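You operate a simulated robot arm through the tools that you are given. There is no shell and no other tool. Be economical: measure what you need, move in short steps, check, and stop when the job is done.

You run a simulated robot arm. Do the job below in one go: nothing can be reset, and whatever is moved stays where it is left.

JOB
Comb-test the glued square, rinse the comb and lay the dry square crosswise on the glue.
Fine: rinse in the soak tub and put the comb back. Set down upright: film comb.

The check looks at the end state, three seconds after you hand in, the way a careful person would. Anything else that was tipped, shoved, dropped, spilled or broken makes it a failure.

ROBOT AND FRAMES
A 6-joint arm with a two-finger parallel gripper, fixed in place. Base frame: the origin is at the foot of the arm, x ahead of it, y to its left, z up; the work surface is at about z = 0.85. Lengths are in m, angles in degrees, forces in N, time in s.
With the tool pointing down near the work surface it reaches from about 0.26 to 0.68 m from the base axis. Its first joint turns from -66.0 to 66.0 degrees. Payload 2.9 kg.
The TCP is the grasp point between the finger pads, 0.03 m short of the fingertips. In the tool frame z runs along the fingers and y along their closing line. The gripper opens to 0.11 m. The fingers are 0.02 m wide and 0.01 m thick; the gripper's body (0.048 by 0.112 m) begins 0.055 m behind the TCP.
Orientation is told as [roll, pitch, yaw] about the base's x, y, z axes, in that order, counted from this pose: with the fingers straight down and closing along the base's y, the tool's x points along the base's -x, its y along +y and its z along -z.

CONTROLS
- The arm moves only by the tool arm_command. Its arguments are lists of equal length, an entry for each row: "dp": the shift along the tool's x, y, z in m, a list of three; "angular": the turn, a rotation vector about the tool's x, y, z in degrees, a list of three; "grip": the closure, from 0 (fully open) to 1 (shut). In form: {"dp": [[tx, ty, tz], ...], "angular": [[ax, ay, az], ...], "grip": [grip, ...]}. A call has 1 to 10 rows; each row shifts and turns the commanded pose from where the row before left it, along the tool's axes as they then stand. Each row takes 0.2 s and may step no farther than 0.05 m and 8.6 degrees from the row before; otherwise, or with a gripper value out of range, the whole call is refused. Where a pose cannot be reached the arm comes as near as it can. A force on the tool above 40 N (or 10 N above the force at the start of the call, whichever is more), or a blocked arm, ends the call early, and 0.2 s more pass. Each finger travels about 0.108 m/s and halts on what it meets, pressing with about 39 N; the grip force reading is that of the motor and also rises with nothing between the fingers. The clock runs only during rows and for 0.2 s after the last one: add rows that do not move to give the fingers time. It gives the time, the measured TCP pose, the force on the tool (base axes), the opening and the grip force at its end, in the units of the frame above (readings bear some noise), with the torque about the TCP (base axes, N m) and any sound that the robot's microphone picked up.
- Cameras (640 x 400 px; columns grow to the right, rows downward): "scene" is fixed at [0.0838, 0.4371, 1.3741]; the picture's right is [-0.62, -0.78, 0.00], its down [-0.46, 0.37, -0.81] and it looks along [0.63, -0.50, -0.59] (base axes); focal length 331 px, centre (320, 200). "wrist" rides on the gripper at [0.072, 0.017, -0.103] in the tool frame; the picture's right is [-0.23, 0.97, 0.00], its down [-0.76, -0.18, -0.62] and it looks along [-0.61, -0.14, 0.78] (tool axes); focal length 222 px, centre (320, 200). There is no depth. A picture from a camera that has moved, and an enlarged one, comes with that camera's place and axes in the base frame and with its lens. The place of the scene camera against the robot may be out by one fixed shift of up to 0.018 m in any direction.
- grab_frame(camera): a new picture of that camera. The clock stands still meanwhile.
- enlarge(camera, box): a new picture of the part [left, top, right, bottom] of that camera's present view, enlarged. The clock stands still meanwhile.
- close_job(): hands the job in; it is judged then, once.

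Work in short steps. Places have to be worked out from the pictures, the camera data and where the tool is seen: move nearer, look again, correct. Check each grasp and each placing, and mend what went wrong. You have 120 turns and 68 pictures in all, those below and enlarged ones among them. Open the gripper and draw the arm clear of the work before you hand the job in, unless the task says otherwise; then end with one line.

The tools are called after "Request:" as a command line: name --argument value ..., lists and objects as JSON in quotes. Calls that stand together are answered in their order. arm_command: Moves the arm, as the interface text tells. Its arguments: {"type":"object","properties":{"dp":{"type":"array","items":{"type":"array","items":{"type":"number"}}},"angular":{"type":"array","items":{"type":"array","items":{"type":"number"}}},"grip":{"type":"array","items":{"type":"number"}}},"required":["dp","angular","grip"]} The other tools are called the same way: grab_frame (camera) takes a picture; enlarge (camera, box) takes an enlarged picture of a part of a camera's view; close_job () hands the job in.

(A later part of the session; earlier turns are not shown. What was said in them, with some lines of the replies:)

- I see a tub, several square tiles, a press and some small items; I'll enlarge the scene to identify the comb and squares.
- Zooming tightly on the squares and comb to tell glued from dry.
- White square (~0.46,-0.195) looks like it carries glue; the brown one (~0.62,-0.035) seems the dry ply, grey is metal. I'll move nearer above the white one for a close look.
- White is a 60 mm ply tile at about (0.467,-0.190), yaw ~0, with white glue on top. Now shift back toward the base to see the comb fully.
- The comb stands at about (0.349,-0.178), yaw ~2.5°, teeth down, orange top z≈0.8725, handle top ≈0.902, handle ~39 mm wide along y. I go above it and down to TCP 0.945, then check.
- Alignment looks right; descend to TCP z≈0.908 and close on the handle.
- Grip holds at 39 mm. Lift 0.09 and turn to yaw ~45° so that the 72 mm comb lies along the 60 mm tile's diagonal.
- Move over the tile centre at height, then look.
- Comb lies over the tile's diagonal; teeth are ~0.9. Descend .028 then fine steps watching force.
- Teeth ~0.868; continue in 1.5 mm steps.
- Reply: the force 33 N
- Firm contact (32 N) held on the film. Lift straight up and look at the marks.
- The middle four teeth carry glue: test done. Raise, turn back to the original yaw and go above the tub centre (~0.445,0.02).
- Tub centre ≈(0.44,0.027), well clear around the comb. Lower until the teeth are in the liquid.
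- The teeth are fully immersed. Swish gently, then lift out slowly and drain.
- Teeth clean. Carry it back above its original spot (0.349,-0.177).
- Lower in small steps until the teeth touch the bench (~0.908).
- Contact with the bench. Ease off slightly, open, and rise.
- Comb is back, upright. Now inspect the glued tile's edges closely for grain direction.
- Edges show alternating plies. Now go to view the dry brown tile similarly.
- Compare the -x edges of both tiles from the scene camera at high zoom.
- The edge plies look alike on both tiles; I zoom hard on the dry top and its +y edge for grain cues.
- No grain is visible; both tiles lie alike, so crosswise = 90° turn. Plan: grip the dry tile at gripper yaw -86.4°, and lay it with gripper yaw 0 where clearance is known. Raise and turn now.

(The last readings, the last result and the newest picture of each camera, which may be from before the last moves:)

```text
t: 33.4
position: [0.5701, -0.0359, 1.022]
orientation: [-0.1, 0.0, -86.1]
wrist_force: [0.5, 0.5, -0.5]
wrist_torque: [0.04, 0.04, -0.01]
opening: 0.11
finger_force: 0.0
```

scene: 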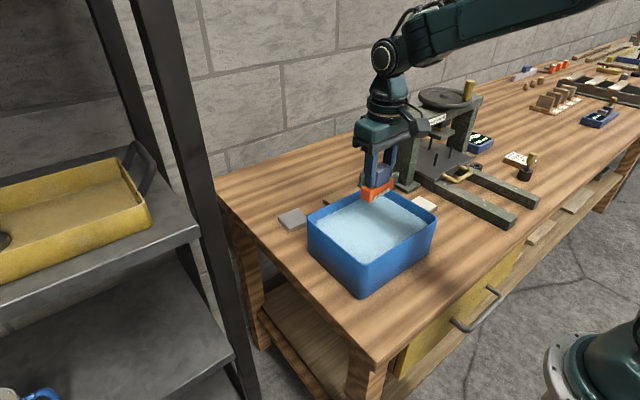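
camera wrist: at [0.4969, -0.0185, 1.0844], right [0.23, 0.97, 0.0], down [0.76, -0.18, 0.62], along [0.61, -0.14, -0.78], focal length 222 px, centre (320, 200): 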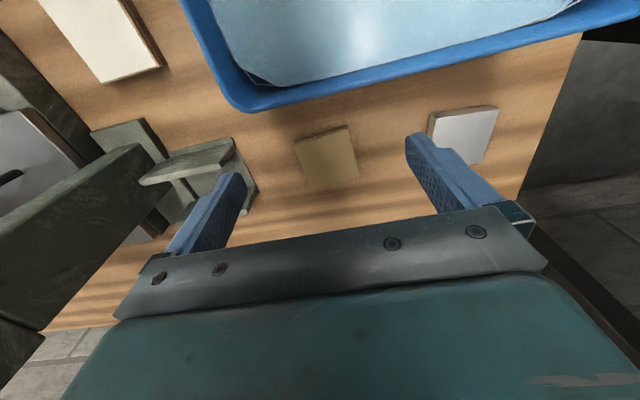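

Move over the dry tile centre (0.617,-0.037) and lower to 0.96, closing the opening to ~85 mm.

Request:
arm_command --dp '[[-0.0022, 0.0237, 0], [-0.0022, 0.0237, 0], [0, 0, 0.03], [0, 0, 0.03], [0, 0, 0]]' --angular '[[0, 0, 0.3], [0, 0, 0], [0, 0, 0], [0, 0, 0], [0, 0, 0]]' --grip '[0.22, 0.22, 0.22, 0.22, 0.22]'

Request:
grab_frame --camera "wrist"

Request:
enlarge --camera "scene" --box '[270, 120, 400, 220]'

```text
t: 34.6
position: [0.619, -0.0391, 0.9629]
orientation: [0.0, 0.1, -86.3]
wrist_force: [-0.1, 0.0, -0.1]
wrist_torque: [-0.03, 0.0, -0.02]
opening: 0.0856
finger_force: 0.1
```

```text
28 pictures are left
camera wrist: at [0.6307, 0.0354, 1.0638], right [0.99, -0.16, 0.0], down [-0.13, -0.77, 0.62], along [-0.1, -0.61, -0.78], focal length 222 px, centre (320, 200)
```

wrist: 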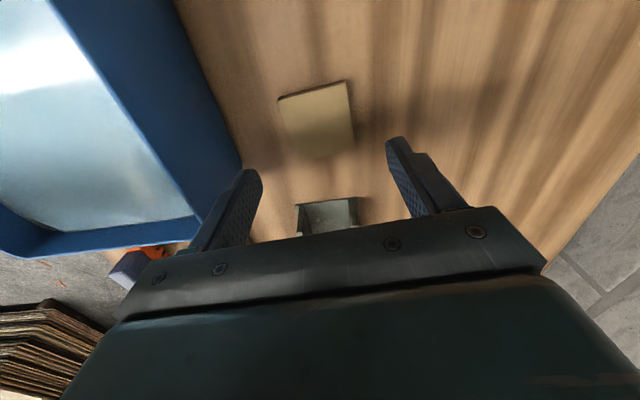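

```text
4.00 times, centred on (335, 170) of scene
camera zoom: at [0.0838, 0.4371, 1.3741], right [-0.62, -0.78, 0.0], down [-0.46, 0.37, -0.81], along [0.63, -0.5, -0.59], focal length 1324 px, centre (260, 320)
```

zoom: 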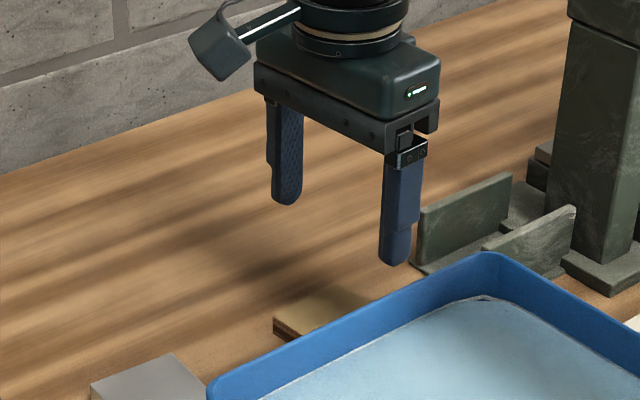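

Fingers straddle the tile. Descend to TCP ≈0.884 (tips ~4 mm above the bench).

Request:
arm_command --dp '[[0, 0, 0.03], [0, 0, 0.03], [0, 0, 0.017], [0, 0, 0]]' --angular '[[0, 0, 0], [0, 0, 0], [0, 0, 0], [0, 0, 0]]' --grip '[0.22, 0.22, 0.22, 0.22]'

Request:
enlarge --camera "scene" --box '[290, 150, 380, 220]'

```text
t: 35.6
position: [0.6174, -0.0385, 0.8871]
orientation: [0.0, 0.0, -86.3]
wrist_force: [-1.0, -0.3, 0.0]
wrist_torque: [0.0, 0.03, -0.01]
opening: 0.0858
finger_force: 0.1
```

```text
5.71 times, centred on (335, 185) of scene
camera zoom: at [0.0838, 0.4371, 1.3741], right [-0.62, -0.78, 0.0], down [-0.46, 0.37, -0.81], along [0.63, -0.5, -0.59], focal length 1891 px, centre (234, 286)
```

zoom: 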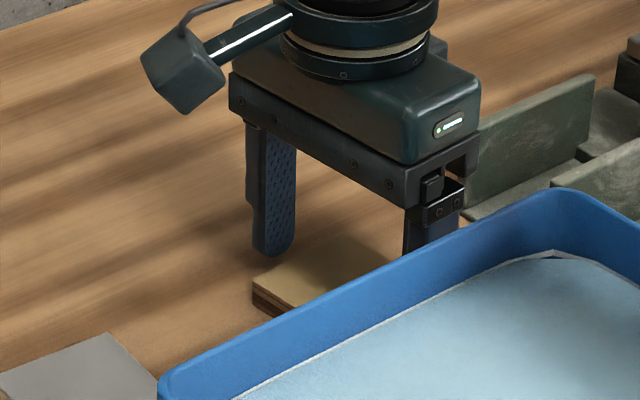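

Lower 2 mm more and close on the tile.

Request:
arm_command --dp '[[0, 0, 0.002], [0, 0, 0], [0, 0, 0], [0, 0, 0], [0, 0, 0]]' --angular '[[0, 0, 0], [0, 0, 0], [0, 0, 0], [0, 0, 0], [0, 0, 0]]' --grip '[0.3, 0.4, 0.6, 1, 1]'

Request:
arm_command --dp '[[0, 0, -0.01], [0, 0, -0.03], [0, 0, -0.04], [0, 0, -0.05], [0, 0, 0]]' --angular '[[0, 0, 0], [0, 0, 0], [0, 0, 0], [0, 0, 0], [0, 0, 0]]' --grip '[1, 1, 1, 1, 1]'

Request:
enlarge --camera "scene" --box '[290, 110, 400, 200]'

Request:
enlarge --camera "wrist" --box '[220, 80, 420, 220]'

```text
t: 36.8
position: [0.6172, -0.038, 0.8844]
orientation: [0.0, -0.1, -86.3]
wrist_force: [0.7, -0.6, -0.2]
wrist_torque: [-0.01, 0.04, 0.02]
opening: 0.0587
finger_force: 39.2
```

```text
t: 38.0
position: [0.6159, -0.0399, 1.0135]
orientation: [-0.1, 0.0, -86.2]
wrist_force: [0.1, 0.4, -1.1]
wrist_torque: [0.01, -0.02, 0.04]
opening: 0.0586
finger_force: 39.0
```

```text
4.44 times, centred on (345, 155) of scene
camera zoom: at [0.0838, 0.4371, 1.3741], right [-0.62, -0.78, 0.0], down [-0.46, 0.37, -0.81], along [0.63, -0.5, -0.59], focal length 1470 px, centre (209, 400)
```

zoom: 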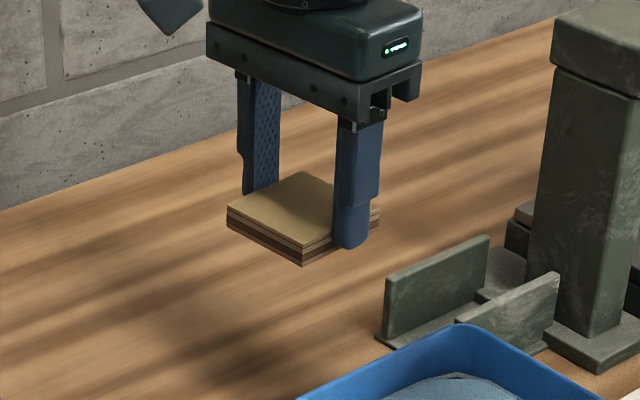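

```text
2.86 times, centred on (320, 150) of wrist
camera zoom: at [0.6286, 0.0342, 1.1159], right [0.99, -0.16, 0.0], down [-0.13, -0.77, 0.62], along [-0.1, -0.61, -0.78], focal length 635 px, centre (320, 343)
```

zoom: 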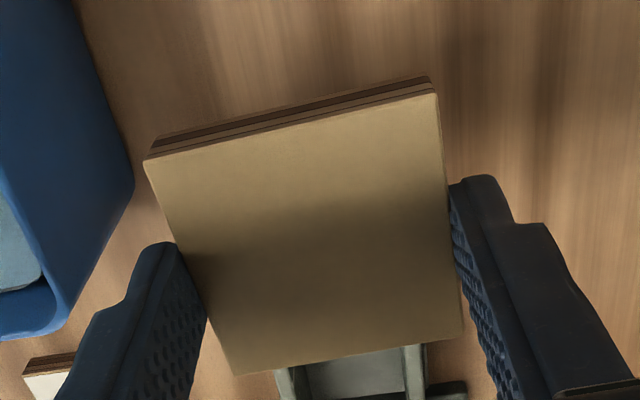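

Tile held level. A sharp zoom at its two visible edges to confirm ply/grain orientation.

Request:
enlarge --camera "scene" --box '[338, 145, 388, 177]'

```text
12.50 times, centred on (363, 161) of scene
camera zoom: at [0.0838, 0.4371, 1.3741], right [-0.62, -0.78, 0.0], down [-0.46, 0.37, -0.81], along [0.63, -0.5, -0.59], focal length 4136 px, centre (-218, 688)
```

zoom: 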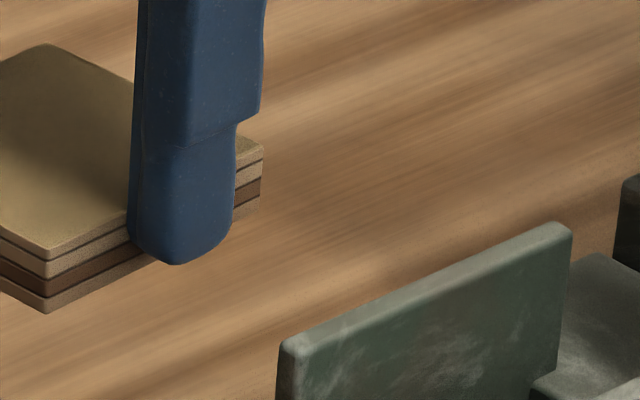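

Tile centred in the grip (within 1 mm). Raise and turn back to yaw 0.

Request:
arm_command --dp '[[0, 0, -0.04], [0, 0, 0], [0, 0, 0], [0, 0, 0], [0, 0, 0], [0, 0, 0], [0, 0, 0], [0, 0, 0], [0, 0, 0], [0, 0, 0]]' --angular '[[0, 0, -8.6], [0, 0, -8.6], [0, 0, -8.6], [0, 0, -8.6], [0, 0, -8.6], [0, 0, -8.6], [0, 0, -8.6], [0, 0, -8.6], [0, 0, -8.6], [0, 0, -8.6]]' --grip '[1, 1, 1, 1, 1, 1, 1, 1, 1, 1]'

Request:
arm_command --dp '[[0.03, -0.03, 0], [0.03, -0.03, 0], [0.03, -0.03, 0], [0.03, -0.03, 0], [0.03, -0.03, 0], [0, 0, 0]]' --angular '[[0, 0, -0.4], [0, 0, 0], [0, 0, 0], [0, 0, 0], [0, 0, 0], [0, 0, 0]]' --grip '[1, 1, 1, 1, 1, 1]'

```text
t: 40.2
position: [0.6162, -0.0388, 1.0535]
orientation: [0.0, 0.0, -0.1]
wrist_force: [0.5, 0.0, 0.1]
wrist_torque: [0.0, 0.0, -0.01]
opening: 0.0585
finger_force: 38.8
```

```text
t: 41.6
position: [0.4673, -0.1878, 1.0537]
orientation: [0.0, 0.0, 0.1]
wrist_force: [0.3, 0.1, -0.6]
wrist_torque: [0.03, -0.01, -0.02]
opening: 0.0585
finger_force: 39.4
```

Adjust ~1.5 mm and lower to TCP ≈0.923, then check alignment.

Request:
arm_command --dp '[[0.0015, -0.0012, 0.04], [0, 0, 0.04], [0, 0, 0.03], [0, 0, 0.02], [0, 0, 0]]' --angular '[[0, 0, 0], [0, 0, 0], [0, 0, 0], [0, 0, 0], [0, 0, 0]]' --grip '[1, 1, 1, 1, 1]'

Request:
enlarge --camera "scene" --box '[395, 165, 455, 220]'

Request:
enlarge --camera "wrist" --box '[220, 80, 420, 220]'

```text
t: 42.8
position: [0.4645, -0.1902, 0.9228]
orientation: [0.0, 0.0, 0.1]
wrist_force: [-0.2, -0.5, 0.0]
wrist_torque: [0.01, 0.01, 0.05]
opening: 0.0585
finger_force: 39.0
```

```text
7.27 times, centred on (425, 192) of scene
camera zoom: at [0.0838, 0.4371, 1.3741], right [-0.62, -0.78, 0.0], down [-0.46, 0.37, -0.81], along [0.63, -0.5, -0.59], focal length 2406 px, centre (-444, 254)
```

zoom: 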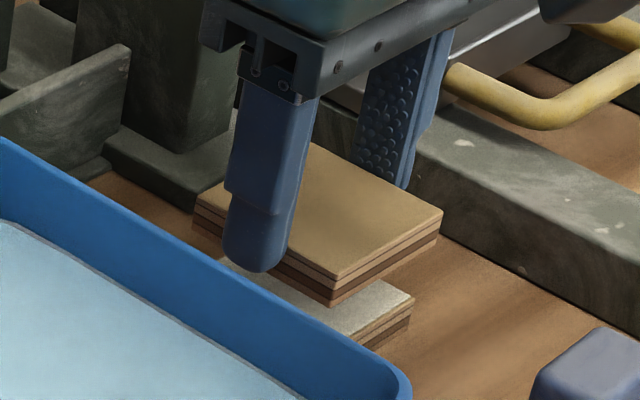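

```text
2.86 times, centred on (320, 150) of wrist
camera zoom: at [0.3909, -0.1734, 1.0252], right [0.23, 0.97, 0.0], down [0.76, -0.18, 0.62], along [0.61, -0.14, -0.78], focal length 635 px, centre (320, 343)
```

zoom: 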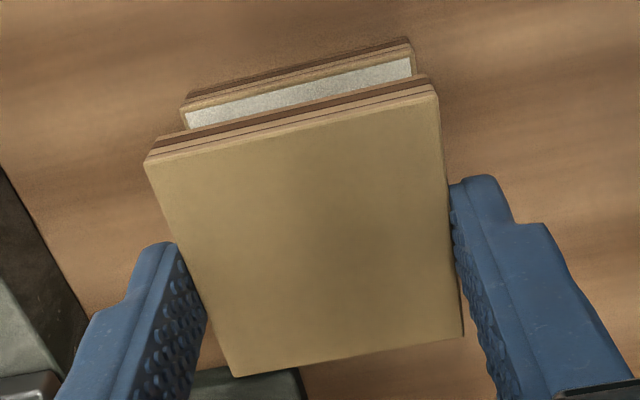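

Glued tile centre computes to (0.465,-0.190): aligned. Descend in steps to contact.

Request:
arm_command --dp '[[0, 0, 0.01], [0, 0, 0.008], [0, 0, 0]]' --angular '[[0, 0, 0], [0, 0, 0], [0, 0, 0]]' --grip '[1, 1, 1]'

Request:
arm_command --dp '[[0, 0, 0.002], [0, 0, 0]]' --angular '[[0, 0, 0], [0, 0, 0]]' --grip '[1, 1]'

Request:
arm_command --dp '[[0, 0, 0.0015], [0, 0, 0]]' --angular '[[0, 0, 0], [0, 0, 0]]' --grip '[1, 1]'

```text
t: 43.6
position: [0.4649, -0.1893, 0.9061]
orientation: [0.0, 0.0, 0.2]
wrist_force: [0.2, -0.4, 0.0]
wrist_torque: [-0.02, 0.02, 0.01]
opening: 0.0588
finger_force: 38.5
```

```text
t: 44.2
position: [0.4658, -0.1903, 0.9017]
orientation: [0.0, 0.1, 0.1]
wrist_force: [-0.3, -0.4, 0.0]
wrist_torque: [0.01, 0.02, 0.01]
opening: 0.0584
finger_force: 39.3
```

```text
t: 44.8
position: [0.4652, -0.1892, 0.9012]
orientation: [0.0, 0.0, 0.1]
wrist_force: [0.5, -0.9, 0.3]
wrist_torque: [0.02, -0.01, -0.01]
opening: 0.0587
finger_force: 39.1
```

Request:
arm_command --dp '[[0, 0, 0.001], [0, 0, 0]]' --angular '[[0, 0, 0], [0, 0, 0]]' --grip '[1, 1]'

Request:
enlarge --camera "scene" --box '[400, 180, 450, 220]'

```text
t: 45.4
position: [0.4657, -0.1898, 0.9013]
orientation: [0.0, 0.0, 0.1]
wrist_force: [-0.1, -1.2, -0.2]
wrist_torque: [0.01, 0.01, -0.01]
opening: 0.0585
finger_force: 38.8
```

```text
10.00 times, centred on (425, 200) of scene
camera zoom: at [0.0838, 0.4371, 1.3741], right [-0.62, -0.78, 0.0], down [-0.46, 0.37, -0.81], along [0.63, -0.5, -0.59], focal length 3309 px, centre (-730, 200)
```

zoom: 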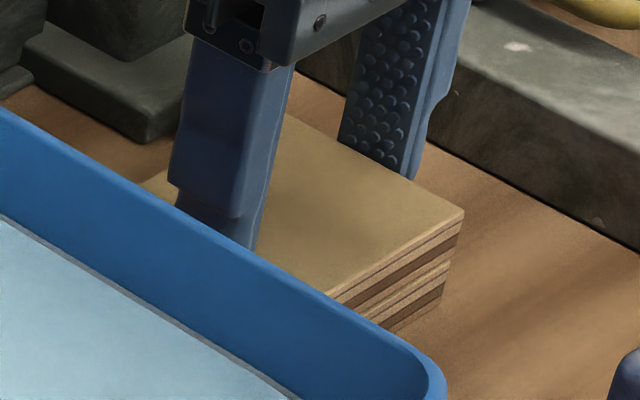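

Very nearly touching; continue 1 mm steps.

Request:
arm_command --dp '[[0, 0, 0.001], [0, 0, 0]]' --angular '[[0, 0, 0], [0, 0, 0]]' --grip '[1, 1]'

Request:
arm_command --dp '[[0, 0, 0.0007], [0, 0, 0]]' --angular '[[0, 0, 0], [0, 0, 0]]' --grip '[1, 1]'

```text
t: 46.0
position: [0.4661, -0.1901, 0.9]
orientation: [0.0, -0.1, 0.2]
wrist_force: [0.3, 0.1, 0.2]
wrist_torque: [-0.01, -0.02, -0.01]
opening: 0.0586
finger_force: 39.1
```

```text
t: 46.6
position: [0.4639, -0.1903, 0.8983]
orientation: [0.0, 0.0, 0.2]
wrist_force: [0.2, -0.9, 3.1]
wrist_torque: [0.0, 0.01, -0.01]
opening: 0.0585
finger_force: 38.9
```

Contact. A slight press, then release gradually and retreat straight up.

Request:
arm_command --dp '[[0, 0, 0.0006], [0, 0, 0]]' --angular '[[0, 0, 0], [0, 0, 0]]' --grip '[1, 1]'

Request:
arm_command --dp '[[0, 0, 0], [0, 0, 0], [0, 0, 0], [0, 0, 0], [0, 0, -0.03], [0, 0, -0.04], [0, 0, -0.05], [0, 0, -0.05], [0, 0, 0]]' --angular '[[0, 0, 0], [0, 0, 0], [0, 0, 0], [0, 0, 0], [0, 0, 0], [0, 0, 0], [0, 0, 0], [0, 0, 0], [0, 0, 0]]' --grip '[0.4, 0.3, 0.2, 0.2, 0.2, 0.2, 0.2, 0.2, 0.1]'

Request:
enlarge --camera "scene" --box '[400, 170, 480, 240]'

Request:
grab_frame --camera "wrist"

```text
t: 47.2
position: [0.4667, -0.1887, 0.8985]
orientation: [0.1, 0.0, 0.1]
wrist_force: [-0.6, -2.1, 6.4]
wrist_torque: [-0.08, 0.03, -0.01]
opening: 0.0585
finger_force: 39.2
```

```text
t: 49.2
position: [0.4654, -0.1886, 1.0682]
orientation: [-0.1, 0.0, 0.0]
wrist_force: [0.7, -0.2, -0.3]
wrist_torque: [-0.01, 0.0, 0.02]
opening: 0.0988
finger_force: 0.1
```

```text
5.71 times, centred on (440, 205) of scene
camera zoom: at [0.0838, 0.4371, 1.3741], right [-0.62, -0.78, 0.0], down [-0.46, 0.37, -0.81], along [0.63, -0.5, -0.59], focal length 1891 px, centre (-366, 171)
```

zoom: 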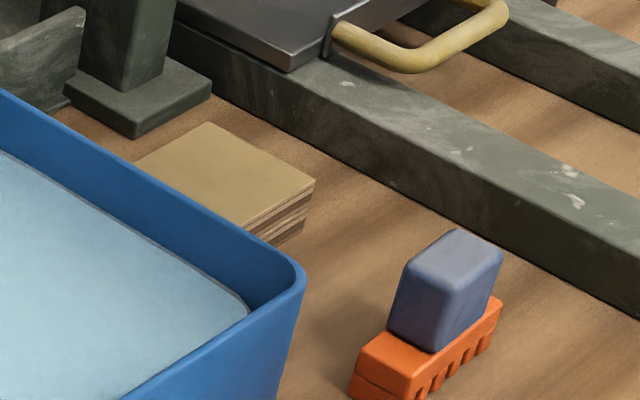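

```text
18 pictures are left
camera wrist: at [0.3919, -0.1724, 1.1702], right [0.23, 0.97, 0.0], down [0.76, -0.18, 0.62], along [0.61, -0.14, -0.78], focal length 222 px, centre (320, 200)
```

wrist: 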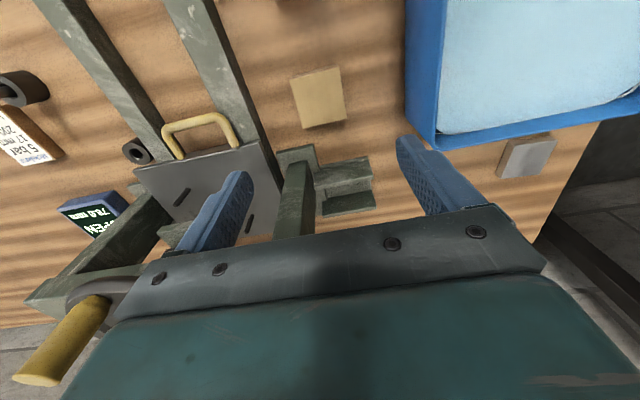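

Stack is neatly aligned and the comb stands upright. I take a closer look and then draw the arm clear.

Request:
enlarge --camera "wrist" --box '[270, 50, 370, 140]'

Request:
arm_command --dp '[[0, 0, -0.045], [0, 0, -0.045], [0, 0.045, 0], [0, 0.045, 0], [0, 0.045, 0], [0, 0.045, 0], [0, 0, 0]]' --angular '[[0, 0, 0], [0, 0, 0], [0, 0, 0], [0, 0, 0], [0, 0, 0], [0, 0, 0], [0, 0, 0]]' --grip '[0, 0, 0, 0, 0, 0, 0]'

Request:
grab_frame --camera "scene"

```text
4.44 times, centred on (320, 95) of wrist
camera zoom: at [0.3919, -0.1724, 1.1702], right [0.23, 0.97, 0.0], down [0.76, -0.18, 0.62], along [0.61, -0.14, -0.78], focal length 987 px, centre (320, 667)
```

zoom: 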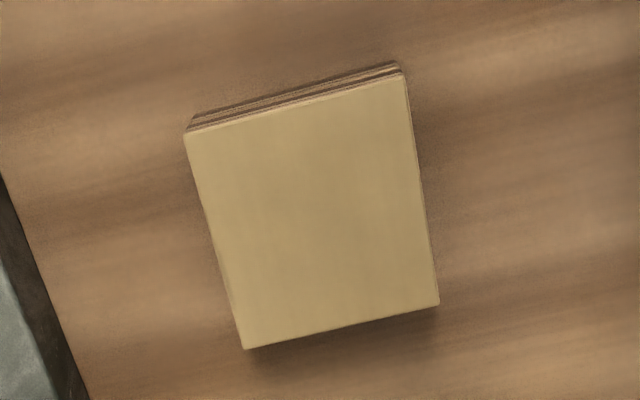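

```text
t: 50.8
position: [0.4641, -0.0067, 1.1586]
orientation: [-0.1, 0.0, 0.1]
wrist_force: [-0.7, -0.1, 0.2]
wrist_torque: [-0.01, 0.05, 0.01]
opening: 0.1098
finger_force: 0.0
```

```text
16 pictures are left
```

scene: 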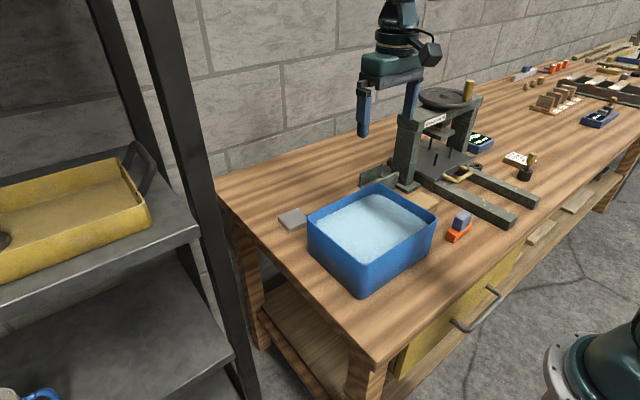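

The stack, comb and surroundings are all in order and the arm is clear with the gripper open; I hand in.

Request:
close_job

```text
The job is handed in.
```

I comb-tested the glued square, rinsed the comb in the soak tub and stood it back upright in its place. The dry square is laid at 90° on the glue. I couldn't see grain on either square, so "crosswise" assumes both started out lying the same way.
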